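You operate a simulated robot arm through the tools that you are given. There is no shell and no other tool. Be economical: measure what you need, move in short steps, check, and stop when the job is done.

The job below is to be done with a simulated robot arm. You get a single attempt, and the scene is never put back.

## Task
Take the result tag marked "Pass" from the top of the hood over the take-up roll and put it on top of the hardness gauge.
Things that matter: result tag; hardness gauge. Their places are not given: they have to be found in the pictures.

Only the result counts: the job must be done as asked and must still hold three seconds after the hand-in. Knocking over, shifting, dropping, spilling or breaking anything else fails it.

## Robot
A 6-joint arm with a two-finger parallel gripper, fixed in place. Base frame: the origin is at the foot of the arm, x ahead of it, y to its left, z up; the work surface is at about z = 0.09. Lengths are in m, angles in rad, forces in N, time in s.
With the tool pointing down near the work surface it reaches from about 0.16 to 0.58 m from the base axis. Its first joint turns from -1.152 to 1.152 rad. Payload 2.1 kg.
Tool frame: the origin (TCP) lies between the finger pads and is the grasp point; the fingertips stand 0.03 m ahead of it; z points along the fingers, y is the line along which they close. The gripper opens to 0.094 m. The fingers are 0.028 m wide and 0.01 m thick; the gripper's body (0.05 by 0.096 m) begins 0.055 m behind the TCP.
Orientation is that of the tool frame in the base frame, as a unit quaternion [x, y, z, w]. With the fingers straight down and closing along the base's y, the tool's x points along the base's -x, its y along +y and its z along -z.

## Interface
- The arm moves only by the tool play_rows. Its argument "rows" is one flat list of numbers, 5 for each row, row after row: the finger opening in m, from 0 to 0.094, then the shift along the tool's x, y, z in m, then the turn about the tool's z in rad. In form: [jaw, x, y, z, twist, jaw, x, y, z, twist, ...]. A call has 1 to 12 rows; each row is the pose to reach, as a shift and turn from the pose commanded when the call began, along the tool's axes at that moment. Each row takes 0.2 s and may step no farther than 0.05 m and 0.15 rad from the row before; otherwise, or with a gripper value out of range, the whole call is refused. A pose out of reach is approached as far as the arm can. The call stops where the force on the tool passes 40 N (or 10 N more than at its start, if that is more) or the arm is blocked; 0.2 s more then pass. Each finger travels about 0.072 m/s and halts on what it meets, pressing with about 36 N; the grip force reading is that of the motor and also rises with nothing between the fingers. The clock runs only during rows and for 0.2 s after the last one: add rows that repeat a pose to give the fingers time. The reply holds the time, the measured pose of the TCP, the force on the tool along the base axes, the opening and the grip force, in the units named above and with some noise, and new pictures: "views" is both (left out), scene, wrist or none.
- Cameras (640 x 400 px; columns grow to the right, rows downward): "scene" is fixed at [0.0635, -0.3734, 0.5051]; the picture's right is [0.73, -0.68, 0.00], its down [-0.26, -0.28, -0.93] and it looks along [0.63, 0.68, -0.38] (base axes); focal length 366 px, centre (320, 200). "wrist" rides on the gripper at [0.076, 0.014, -0.102] in the tool frame; the picture's right is [-0.18, 0.98, 0.00], its down [-0.75, -0.14, -0.64] and it looks along [-0.63, -0.12, 0.77] (tool axes); focal length 243 px, centre (320, 200).
- point_at(camera, pixels): for up to 12 pixels [column, row] of the newest picture of that camera ("zoom" is the newest enlarged one), the place [x, y, z] in the base frame of the surface seen there, good to about 0.002 m. It takes no simulated time.
- enlarge(camera, box): a new picture of the part [left, top, right, bottom] of that camera's present view, enlarged. It takes no simulated time.
- hand_in(): hands the job in; it is judged then, once.

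Go step by step. Measure first, check grasps and placings, and put right what went wrong. The budget is 60 turns and 170 pictures, counting those below and the enlarged ones. Unless the task says otherwise, let go and move clear before handing in, and close with one line.

The tools are called after "Call:" as a command line: name --argument value ..., lists and objects as JSON in quotes. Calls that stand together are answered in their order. play_rows: Moves the arm, as the interface text tells. Its arguments: {"type":"object","properties":{"rows":{"type":"array"},"views":{"type":"string","enum":["both","scene","wrist","none"]}},"required":["rows"]} The other tools are called the same way: point_at (camera, pixels) gives the place of the surface under pixels of a picture; enlarge (camera, box) takes an enlarged picture of a part of a camera's view; hand_in () hands the job in.

At the start:

```text
time: 0.0
tcp_pos: [0.3645, 0.0037, 0.3449]
orientation: [0.0, 1.0, 0.0, 0.0]
contact_force: [-0.6, 0.1, -0.3]
grip_width: 0.0939
grip_force: 0.0
```

scene: 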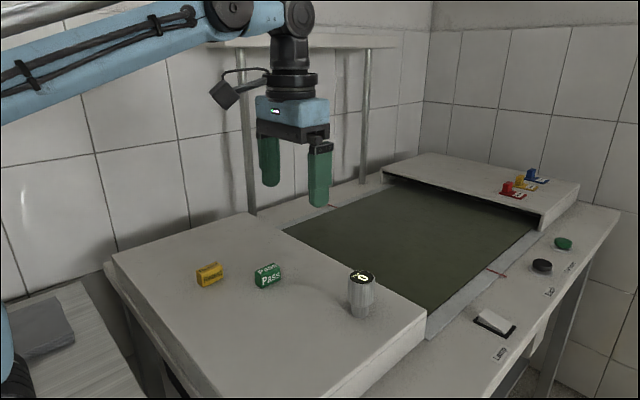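
wrist: 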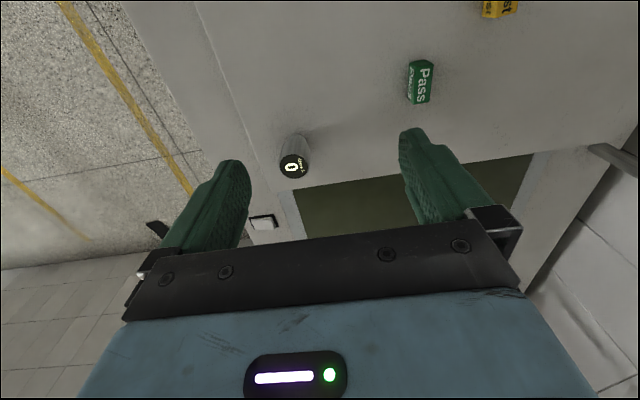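

The scene shows the green "Pass" tag near (267,275), a yellow tag near (209,274), and a cylindrical gauge near (361,292). I'll enlarge the view and measure them.

Call:
enlarge --camera "scene" --box '[180, 240, 400, 340]'

Call:
enlarge --camera "wrist" --box '[260, 20, 480, 190]'

Call:
point_at --camera "scene" --pixels '[[257, 270], [268, 266], [279, 266], [258, 286], [268, 281], [280, 278], [361, 277], [350, 276], [374, 277], [361, 315], [300, 290], [209, 274]]'

Call:
point_at --camera "wrist" --pixels '[[411, 62], [430, 62], [410, 102], [430, 102], [420, 84], [293, 165], [281, 165], [306, 165], [293, 153], [293, 178], [295, 138], [414, 84]]'

```text
2.91 times, centred on (290, 290) of scene
```

zoom: 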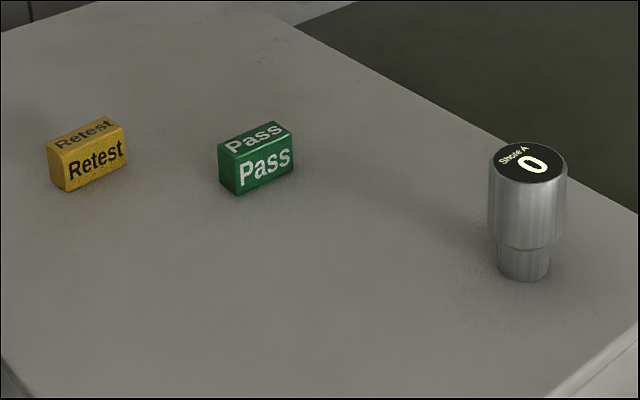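

```text
2.35 times, centred on (370, 105) of wrist
```

zoom: 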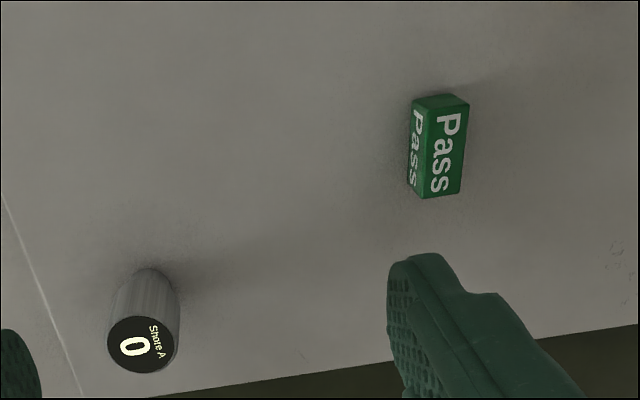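

```text
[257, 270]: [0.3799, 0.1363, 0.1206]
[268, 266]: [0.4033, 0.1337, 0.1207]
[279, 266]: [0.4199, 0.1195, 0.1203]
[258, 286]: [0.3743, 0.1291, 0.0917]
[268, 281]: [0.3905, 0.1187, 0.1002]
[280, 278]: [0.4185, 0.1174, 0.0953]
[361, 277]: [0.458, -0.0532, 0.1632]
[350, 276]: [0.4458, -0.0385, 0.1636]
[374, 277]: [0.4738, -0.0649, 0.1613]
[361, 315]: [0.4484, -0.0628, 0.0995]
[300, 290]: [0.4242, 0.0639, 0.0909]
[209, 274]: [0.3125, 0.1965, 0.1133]
```

```text
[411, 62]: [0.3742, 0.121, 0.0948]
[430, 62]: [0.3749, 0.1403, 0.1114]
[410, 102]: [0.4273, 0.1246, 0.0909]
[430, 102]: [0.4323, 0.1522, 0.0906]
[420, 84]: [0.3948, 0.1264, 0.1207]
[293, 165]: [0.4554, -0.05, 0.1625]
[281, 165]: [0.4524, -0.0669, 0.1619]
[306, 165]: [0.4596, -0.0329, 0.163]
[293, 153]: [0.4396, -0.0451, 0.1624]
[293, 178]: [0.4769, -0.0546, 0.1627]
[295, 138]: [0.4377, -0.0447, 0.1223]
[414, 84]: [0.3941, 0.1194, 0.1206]
```

The Pass tag's top is at z≈0.1207 and its base at 0.091. The gauge top is at z≈0.1625, centred near (0.457,-0.050). I'll measure the tag's top corners and the gauge rim in the wrist zoom for yaw and size.

Call:
point_at --camera "zoom" --pixels '[[430, 112], [465, 105], [460, 190], [426, 194], [446, 150], [140, 344], [110, 344], [172, 344], [140, 320], [140, 370], [416, 185], [415, 112]]'

```text
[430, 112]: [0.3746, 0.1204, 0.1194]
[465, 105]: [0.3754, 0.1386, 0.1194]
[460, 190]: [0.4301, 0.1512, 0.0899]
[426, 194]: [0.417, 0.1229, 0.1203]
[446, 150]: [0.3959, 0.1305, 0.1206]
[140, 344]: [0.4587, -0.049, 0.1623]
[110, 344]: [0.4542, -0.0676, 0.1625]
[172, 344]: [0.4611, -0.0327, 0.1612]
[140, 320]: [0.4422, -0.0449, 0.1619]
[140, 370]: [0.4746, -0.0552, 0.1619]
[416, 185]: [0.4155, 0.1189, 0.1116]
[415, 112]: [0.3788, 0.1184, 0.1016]
```

The tag's long side runs almost along x, roughly 0.373 to 0.420, and it is about 0.02 wide in y. A tighter scene zoom will refine the yaw.

Call:
enlarge --camera "wrist" --box '[388, 50, 452, 114]'

Call:
enlarge --camera "scene" --box '[240, 255, 300, 295]'

```text
6.25 times, centred on (420, 82) of wrist
```

zoom: 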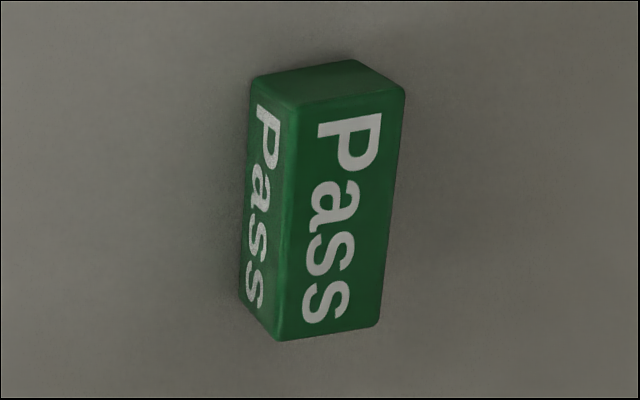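

```text
10.00 times, centred on (270, 275) of scene
```

zoom: 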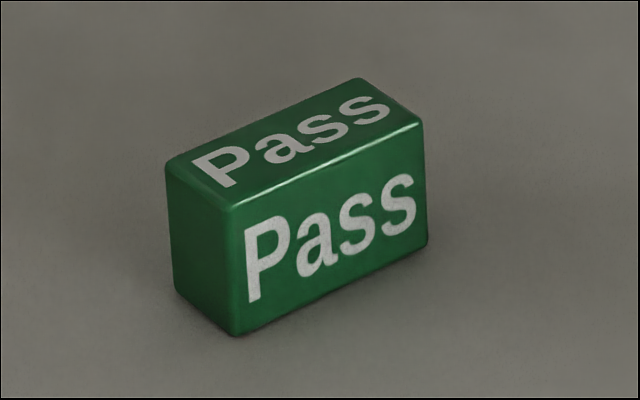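

Call:
point_at --camera "zoom" --pixels '[[172, 172], [238, 203], [418, 130], [358, 84], [290, 145], [205, 190], [390, 110], [240, 320], [422, 235], [325, 240]]'

Call:
point_at --camera "wrist" --pixels '[[416.2, 68.5], [432, 65.5], [428.5, 101], [415, 103.5]]'

```text
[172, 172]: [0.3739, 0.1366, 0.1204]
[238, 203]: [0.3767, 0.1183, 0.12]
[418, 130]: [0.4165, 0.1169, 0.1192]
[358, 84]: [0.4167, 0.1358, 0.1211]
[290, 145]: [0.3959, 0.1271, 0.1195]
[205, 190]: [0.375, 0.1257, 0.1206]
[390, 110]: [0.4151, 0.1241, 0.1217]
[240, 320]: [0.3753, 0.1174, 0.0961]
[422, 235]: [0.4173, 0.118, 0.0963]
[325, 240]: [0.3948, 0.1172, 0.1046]
```

```text
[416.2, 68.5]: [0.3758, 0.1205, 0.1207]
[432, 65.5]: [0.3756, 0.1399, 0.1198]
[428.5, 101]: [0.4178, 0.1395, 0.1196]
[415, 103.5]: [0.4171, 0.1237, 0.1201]
```

The tag centre is about (0.396, 0.128), with yaw ≈0 and a size of about 0.044×0.020×0.03. I'll move above it with the jaw at 0.06 and check.

Call:
play_rows --rows '[0.08, -0.008, 0.03, 0, 0, 0.06, -0.016, 0.06, 0, 0, 0.06, -0.024, 0.09, 0, 0, 0.06, -0.0315, 0.124, 0.02, 0, 0.06, -0.0315, 0.124, 0.06, 0, 0.06, -0.0315, 0.124, 0.1, 0, 0.06, -0.0315, 0.124, 0.14, 0, 0.06, -0.0315, 0.124, 0.16, 0, 0.06, -0.0315, 0.124, 0.16, 0]'

```text
time: 2.0
tcp_pos: [0.3982, 0.1283, 0.1841]
orientation: [0.0, 1.0, 0.0, 0.0]
contact_force: [-0.2, 0.4, -0.3]
grip_width: 0.0602
grip_force: 0.1
```

scene: 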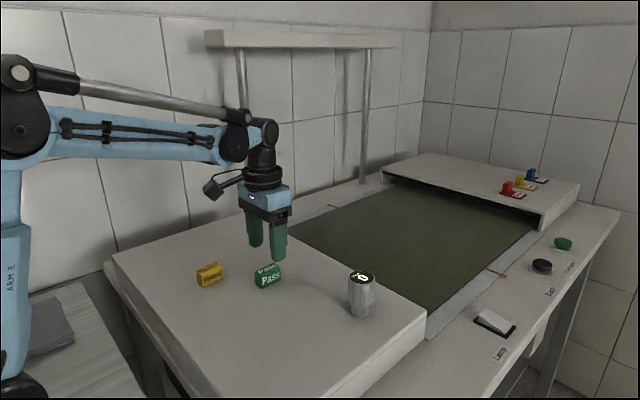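
wrist: 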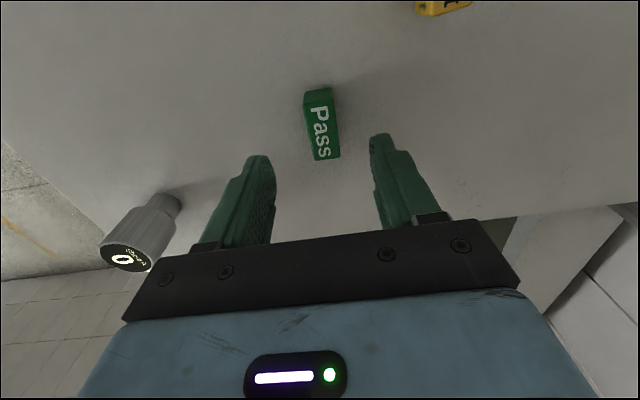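

The fingers are above the tag, which sits between them at (321,125) in the wrist view. I'll re-measure the tag from here before going down.

Call:
point_at --camera "wrist" --pixels '[[308, 108], [331, 106], [338, 156], [317, 158], [322, 132], [262, 160], [382, 140], [300, 140], [355, 140]]'

Call:
enlarge --camera "wrist" --box '[240, 80, 400, 180]'

```text
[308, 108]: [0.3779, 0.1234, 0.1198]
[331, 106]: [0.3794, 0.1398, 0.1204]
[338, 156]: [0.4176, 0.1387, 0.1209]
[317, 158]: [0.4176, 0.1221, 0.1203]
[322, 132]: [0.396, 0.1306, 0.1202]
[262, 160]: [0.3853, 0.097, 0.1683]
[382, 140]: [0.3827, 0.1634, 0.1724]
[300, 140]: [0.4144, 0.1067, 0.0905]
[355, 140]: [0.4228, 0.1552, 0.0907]
```

```text
4.00 times, centred on (320, 130) of wrist
```

zoom: 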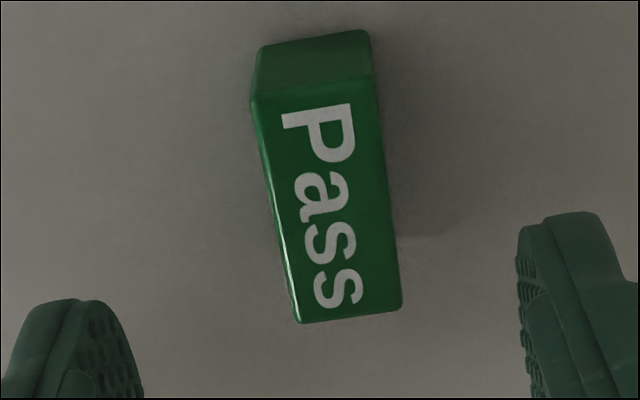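

The tag is centred at about (0.397, 0.130) with no yaw. I'll shift 2 mm in y, descend to z≈0.127 and close.

Call:
play_rows --rows '[0.06, 0, 0.0015, 0.02, 0, 0.06, 0, 0.0015, 0.04, 0, 0.06, 0, 0.0015, 0.058, 0, 0.06, 0, 0.0015, 0.058, 0, 0.04, 0, 0.0015, 0.058, 0, 0.025, 0, 0.0015, 0.058, 0, 0.015, 0, 0.0015, 0.058, 0, 0.01, 0, 0.0015, 0.058, 0, 0.01, 0, 0.0015, 0.058, 0]'

```text
time: 4.0
tcp_pos: [0.398, 0.1296, 0.1264]
orientation: [0.0, 1.0, 0.0, 0.0]
contact_force: [-0.3, -0.3, -0.3]
grip_width: 0.0205
grip_force: 36.7
```

scene: 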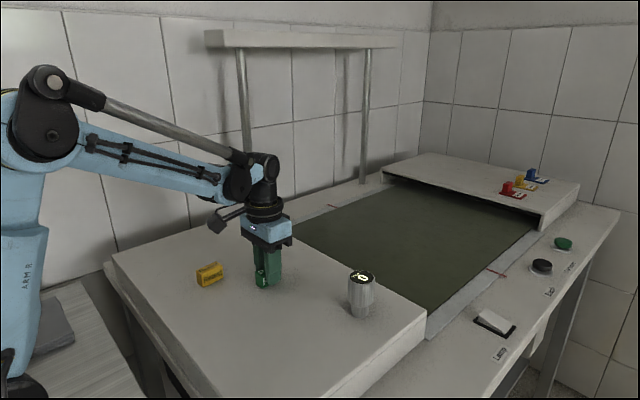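
wrist: 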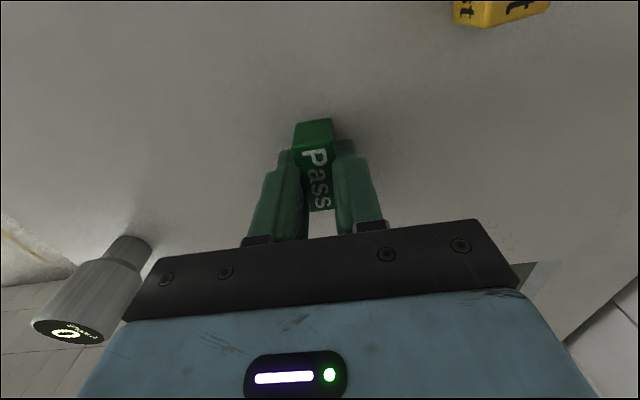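

Gripped at width 0.0205 with 36.7 N. I'll lift 0.12 straight up, then check the hold.

Call:
play_rows --rows '[0.01, 0, 0, -0.02, 0, 0.01, 0, 0, -0.05, 0, 0.01, 0, 0, -0.085, 0, 0.01, 0, 0, -0.12, 0, 0.01, 0, 0, -0.12, 0]'

```text
time: 5.2
tcp_pos: [0.3978, 0.1276, 0.2472]
orientation: [0.0, 1.0, 0.001, -0.001]
contact_force: [-0.8, 0.1, -0.3]
grip_width: 0.0207
grip_force: 36.2
```

scene: 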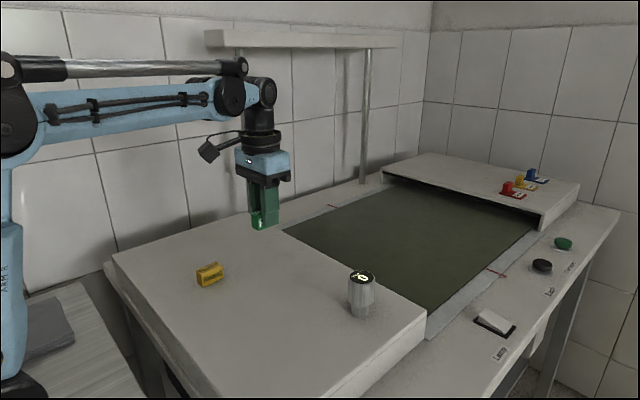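
wrist: 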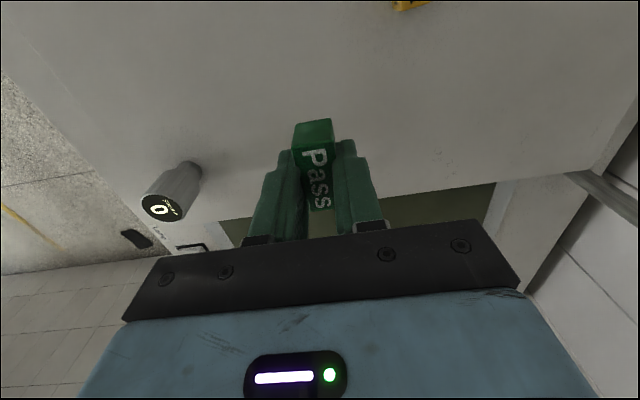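

The tag is held. Before crossing over, I'll refine the gauge's top rim.

Call:
enlarge --camera "scene" --box '[330, 260, 394, 324]'

Call:
point_at --camera "wrist" --pixels '[[295, 146], [332, 140], [313, 128], [313, 170]]'

```text
6.25 times, centred on (362, 292) of scene
```

zoom: 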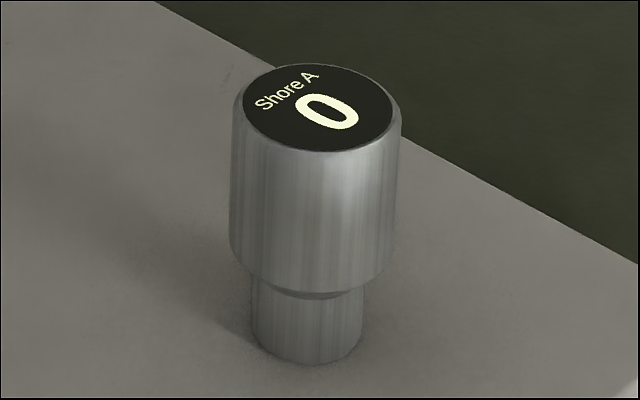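

```text
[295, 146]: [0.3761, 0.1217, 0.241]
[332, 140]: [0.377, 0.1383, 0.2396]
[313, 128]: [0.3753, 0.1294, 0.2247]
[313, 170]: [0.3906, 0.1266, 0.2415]
```

Call:
point_at --camera "zoom" --pixels '[[246, 100], [390, 112], [318, 68], [318, 148], [318, 107], [270, 75], [370, 140], [265, 138], [370, 78]]'

```text
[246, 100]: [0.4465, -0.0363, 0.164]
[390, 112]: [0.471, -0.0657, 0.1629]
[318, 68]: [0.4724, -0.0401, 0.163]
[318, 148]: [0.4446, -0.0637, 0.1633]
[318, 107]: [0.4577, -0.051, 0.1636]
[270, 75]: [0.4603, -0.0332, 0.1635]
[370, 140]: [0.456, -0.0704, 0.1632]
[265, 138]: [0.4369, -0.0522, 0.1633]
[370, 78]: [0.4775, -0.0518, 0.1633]
```

The gauge's top centre is (0.458,-0.0515) at z 0.163, and the tag centre is about (0.397,0.129) with its bottom at about 0.211. I'll shift by (+0.061,-0.181) at this height.

Call:
play_rows --rows '[0.01, -0.007, -0.02, 0, 0, 0.01, -0.02, -0.06, 0, 0, 0.01, -0.034, -0.1, 0, 0, 0.01, -0.047, -0.14, 0, 0, 0.01, -0.057, -0.17, 0, 0, 0.01, -0.061, -0.181, 0, 0, 0.01, -0.061, -0.181, 0, 0, 0.01, -0.061, -0.181, 0, 0]'

```text
time: 7.0
tcp_pos: [0.4577, -0.0534, 0.2454]
orientation: [0.0, 1.0, 0.0, 0.0]
contact_force: [0.7, -0.3, -1.2]
grip_width: 0.0203
grip_force: 36.0
```

scene: 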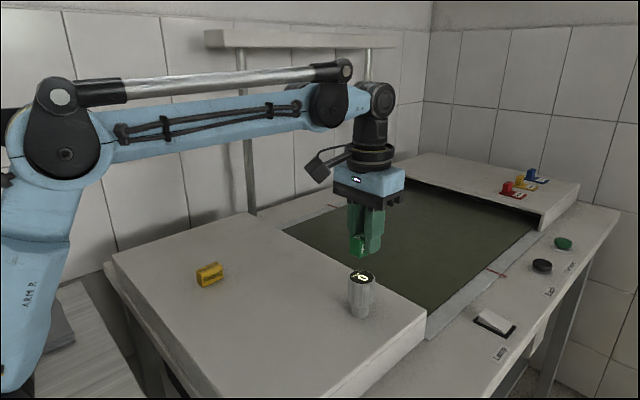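
wrist: 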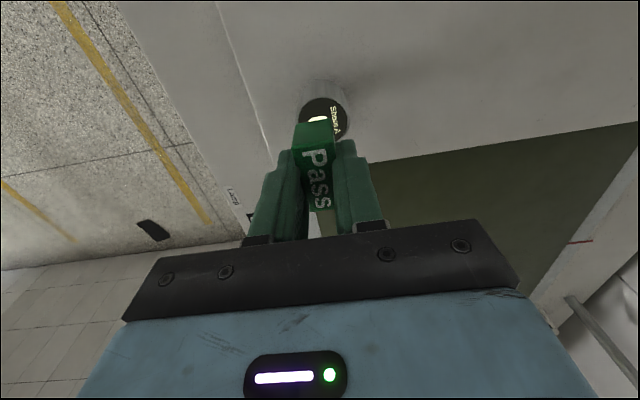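

The tag is over the gauge. I'll measure the tag's position and the bottom edge of its near face to confirm alignment and the drop height.

Call:
enlarge --camera "scene" --box '[330, 200, 410, 320]'

Call:
enlarge --camera "wrist" --box '[270, 80, 370, 220]'

Call:
point_at --camera "wrist" --pixels '[[295, 147], [332, 141], [297, 127], [330, 121], [313, 124], [314, 170], [325, 208], [305, 108], [342, 120]]'

```text
3.33 times, centred on (370, 260) of scene
```

zoom: 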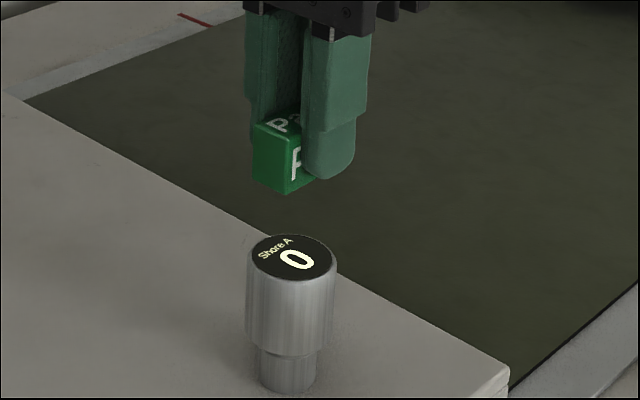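

```text
2.86 times, centred on (320, 150) of wrist
```

zoom: 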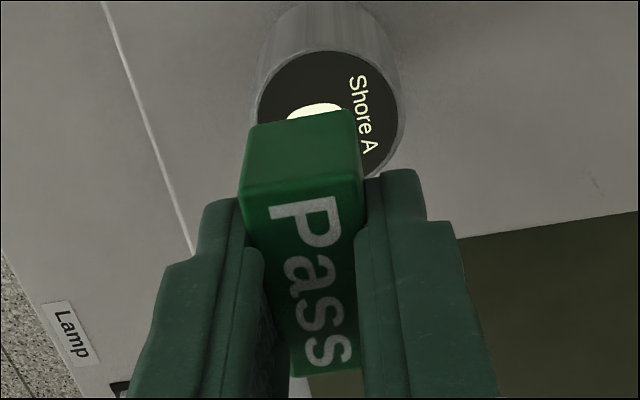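

```text
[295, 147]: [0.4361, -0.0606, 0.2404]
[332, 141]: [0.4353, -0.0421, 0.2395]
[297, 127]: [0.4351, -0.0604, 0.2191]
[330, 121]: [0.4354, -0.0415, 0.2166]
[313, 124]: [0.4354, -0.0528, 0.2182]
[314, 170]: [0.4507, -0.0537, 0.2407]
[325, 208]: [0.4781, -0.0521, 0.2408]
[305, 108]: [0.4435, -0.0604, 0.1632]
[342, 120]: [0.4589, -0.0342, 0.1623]
```

The tag is centred over the gauge at about (0.457,-0.0515), and the gap is about 0.047. I'll descend 0.045, then creep down.

Call:
play_rows --rows '[0.01, 0, 0, 0.015, 0, 0.01, 0, 0, 0.03, 0, 0.01, 0, 0, 0.04, 0, 0.01, 0, 0, 0.045, 0, 0.01, 0, 0, 0.045, 0]'

Call:
enlarge --camera "scene" --box '[330, 240, 394, 290]'

```text
time: 8.2
tcp_pos: [0.457, -0.052, 0.2025]
orientation: [0.0, 1.0, 0.0, 0.001]
contact_force: [-0.3, -0.6, 0.0]
grip_width: 0.0207
grip_force: 36.1
```

scene: 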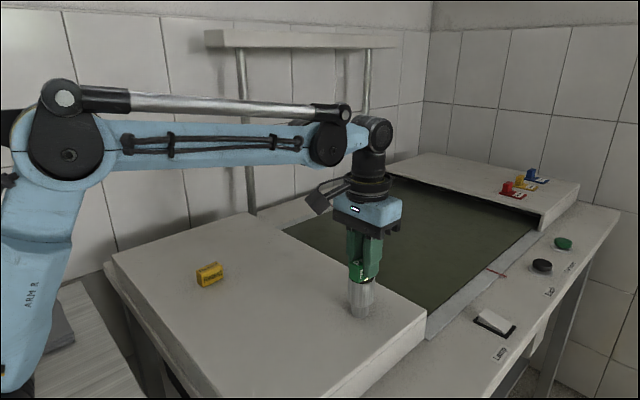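
wrist: 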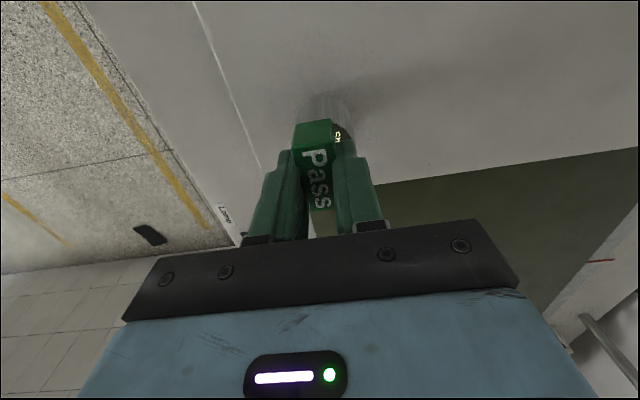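

```text
8.00 times, centred on (362, 265) of scene
```

zoom: 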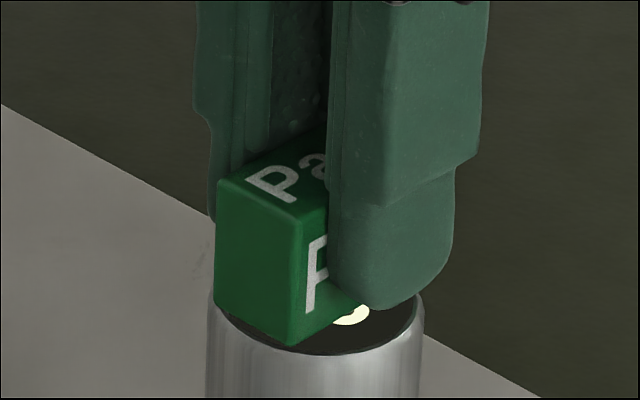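

A gap of about 2–3 mm remains with no contact force. I'll creep down 2 mm.

Call:
play_rows --rows '[0.01, 0, 0, 0.001, 0, 0.01, 0, 0, 0.002, 0, 0.01, 0, 0, 0.002, 0]' --views "none"

Call:
enlarge --camera "scene" --box '[330, 240, 394, 290]'

```text
time: 9.0
tcp_pos: [0.4582, -0.052, 0.1992]
orientation: [0.0, 1.0, 0.001, 0.0]
contact_force: [-0.5, -0.3, -0.3]
grip_width: 0.0207
grip_force: 35.5
```

```text
8.00 times, centred on (362, 265) of scene
```

zoom: 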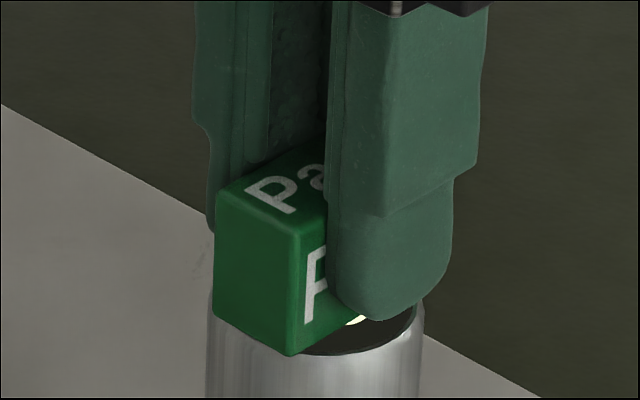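

Still no contact, so I'll creep down another 1 mm and check the force.

Call:
play_rows --rows '[0.01, 0, 0, 0.0005, 0, 0.01, 0, 0, 0.001, 0, 0.01, 0, 0, 0.001, 0]' --views "none"

Call:
enlarge --camera "scene" --box '[330, 240, 394, 290]'

```text
time: 9.8
tcp_pos: [0.4566, -0.0522, 0.1995]
orientation: [0.0, 1.0, 0.0, 0.001]
contact_force: [0.8, -0.8, -0.7]
grip_width: 0.0205
grip_force: 35.8
```

```text
8.00 times, centred on (362, 265) of scene
```

zoom: 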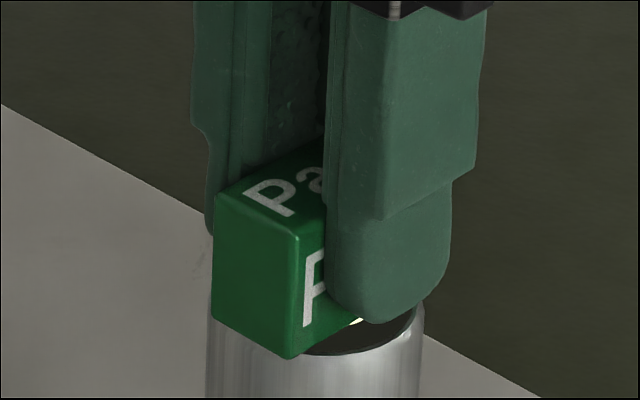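

No force yet. I'll check the tag's top height against the gauge top.

Call:
point_at --camera "zoom" --pixels '[[260, 200], [285, 190], [290, 215], [280, 345], [340, 340], [380, 335], [330, 348], [225, 315]]'

Call:
play_rows --rows '[0.01, 0, 0, 0.0005, 0, 0.01, 0, 0, 0.001, 0, 0.01, 0, 0, 0.001, 0]' --views "none"

```text
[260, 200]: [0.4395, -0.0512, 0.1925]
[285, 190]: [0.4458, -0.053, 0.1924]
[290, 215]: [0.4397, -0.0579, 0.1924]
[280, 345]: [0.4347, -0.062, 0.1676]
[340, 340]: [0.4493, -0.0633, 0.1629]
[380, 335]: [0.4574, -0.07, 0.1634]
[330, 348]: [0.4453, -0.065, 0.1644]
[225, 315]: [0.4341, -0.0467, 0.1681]
```

```text
time: 10.6
tcp_pos: [0.4583, -0.0524, 0.1982]
orientation: [0.0, 1.0, 0.0, 0.0]
contact_force: [1.1, 1.1, 5.8]
grip_width: 0.0208
grip_force: 36.4
```

The upward force is now 5.8 N, so the tag rests on the gauge. I'll open slowly and evenly without moving.

Call:
play_rows --rows '[0.02, 0, 0, 0, 0, 0.024, 0, 0, 0, 0, 0.03, 0, 0, 0, 0, 0.04, 0, 0, 0, 0, 0.045, 0, 0, 0, 0, 0.045, 0, 0, 0, 0]'

Call:
enlarge --camera "scene" --box '[330, 240, 394, 290]'

```text
time: 12.0
tcp_pos: [0.4587, -0.0524, 0.1978]
orientation: [0.001, 1.0, -0.001, 0.0]
contact_force: [-0.1, 0.0, -0.5]
grip_width: 0.045
grip_force: 0.2
```

scene: 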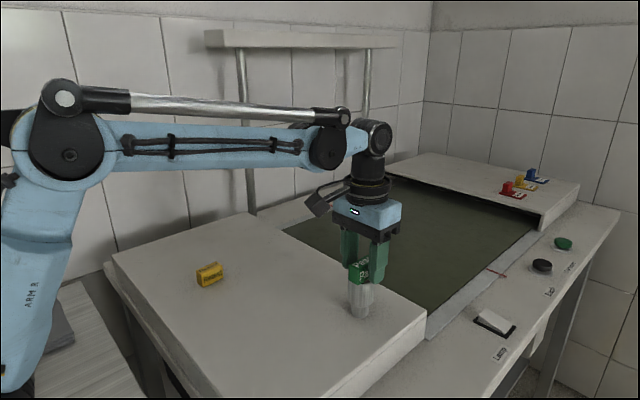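
wrist: 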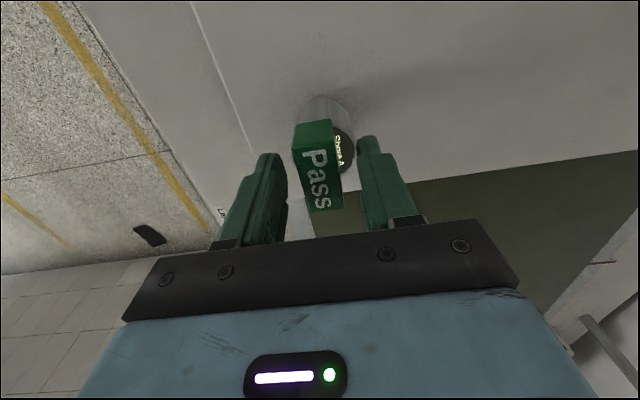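

```text
8.00 times, centred on (362, 265) of scene
```

zoom: 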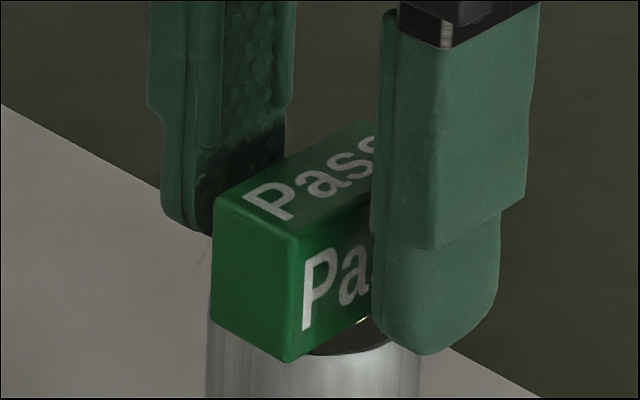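

The tag sits flat on the gauge with both fingers clear of it. I'll retreat straight up.

Call:
play_rows --rows '[0.045, 0, 0, -0.01, 0, 0.045, 0, 0, -0.03, 0, 0.045, 0, 0, -0.06, 0, 0.045, 0, 0, -0.1, 0, 0.045, 0, 0, -0.13, 0, 0.045, 0, 0, -0.13, 0]'

Call:
enlarge --camera "scene" --box '[322, 240, 402, 320]'

```text
time: 13.4
tcp_pos: [0.4562, -0.0517, 0.3275]
orientation: [0.0, 1.0, 0.0, 0.0]
contact_force: [-0.2, 0.1, 0.1]
grip_width: 0.0451
grip_force: 0.1
```

scene: 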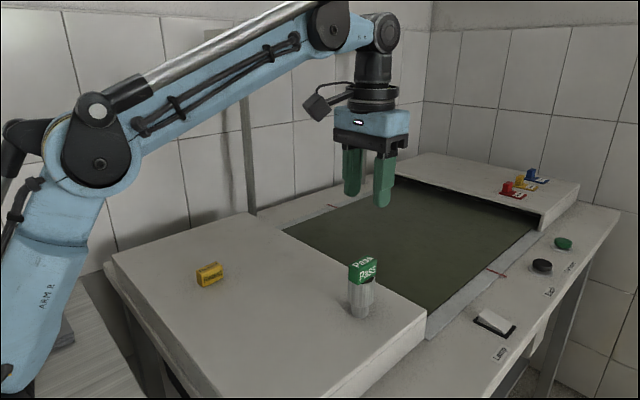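
wrist: 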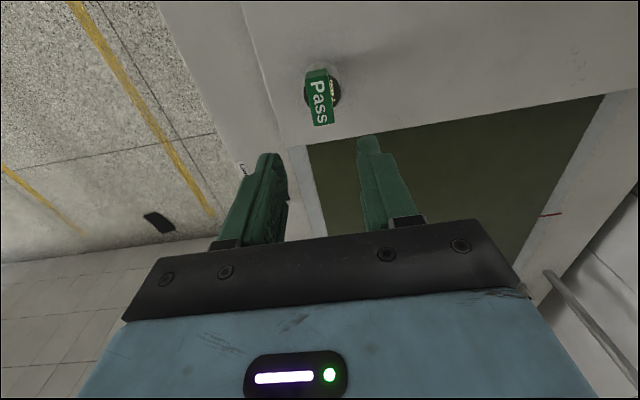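

```text
5.00 times, centred on (362, 280) of scene
```

zoom: 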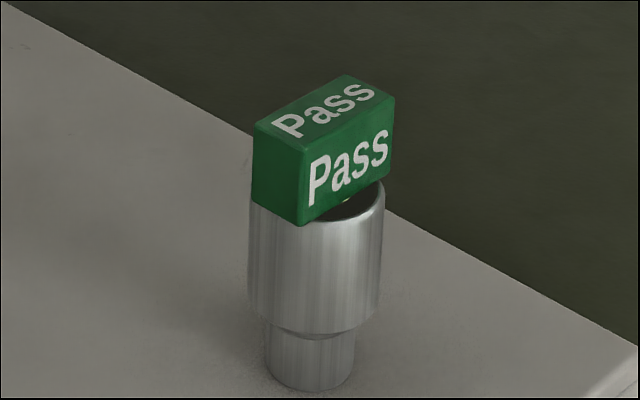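

The tag looks level and stable on the upright gauge, and the arm is clear. I'll do one last check of the tag's placement.

Call:
point_at --camera "zoom" --pixels '[[257, 127], [300, 148], [390, 98], [347, 78], [320, 114]]'

```text
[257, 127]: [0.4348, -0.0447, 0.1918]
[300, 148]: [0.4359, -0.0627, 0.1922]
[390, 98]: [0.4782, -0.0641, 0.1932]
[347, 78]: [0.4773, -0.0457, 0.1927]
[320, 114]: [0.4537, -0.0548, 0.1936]
```

The tag top is level at z≈0.1925. Its centre is about (0.4565,-0.054), within 3 mm of the gauge axis, so I'm handing in.

Call:
hand_in

```text
The job is handed in.
```

I moved the "Pass" tag from the hood to the top of the hardness gauge, where it sat level and centred to within about 3 mm, and I moved the arm clear before handing in.
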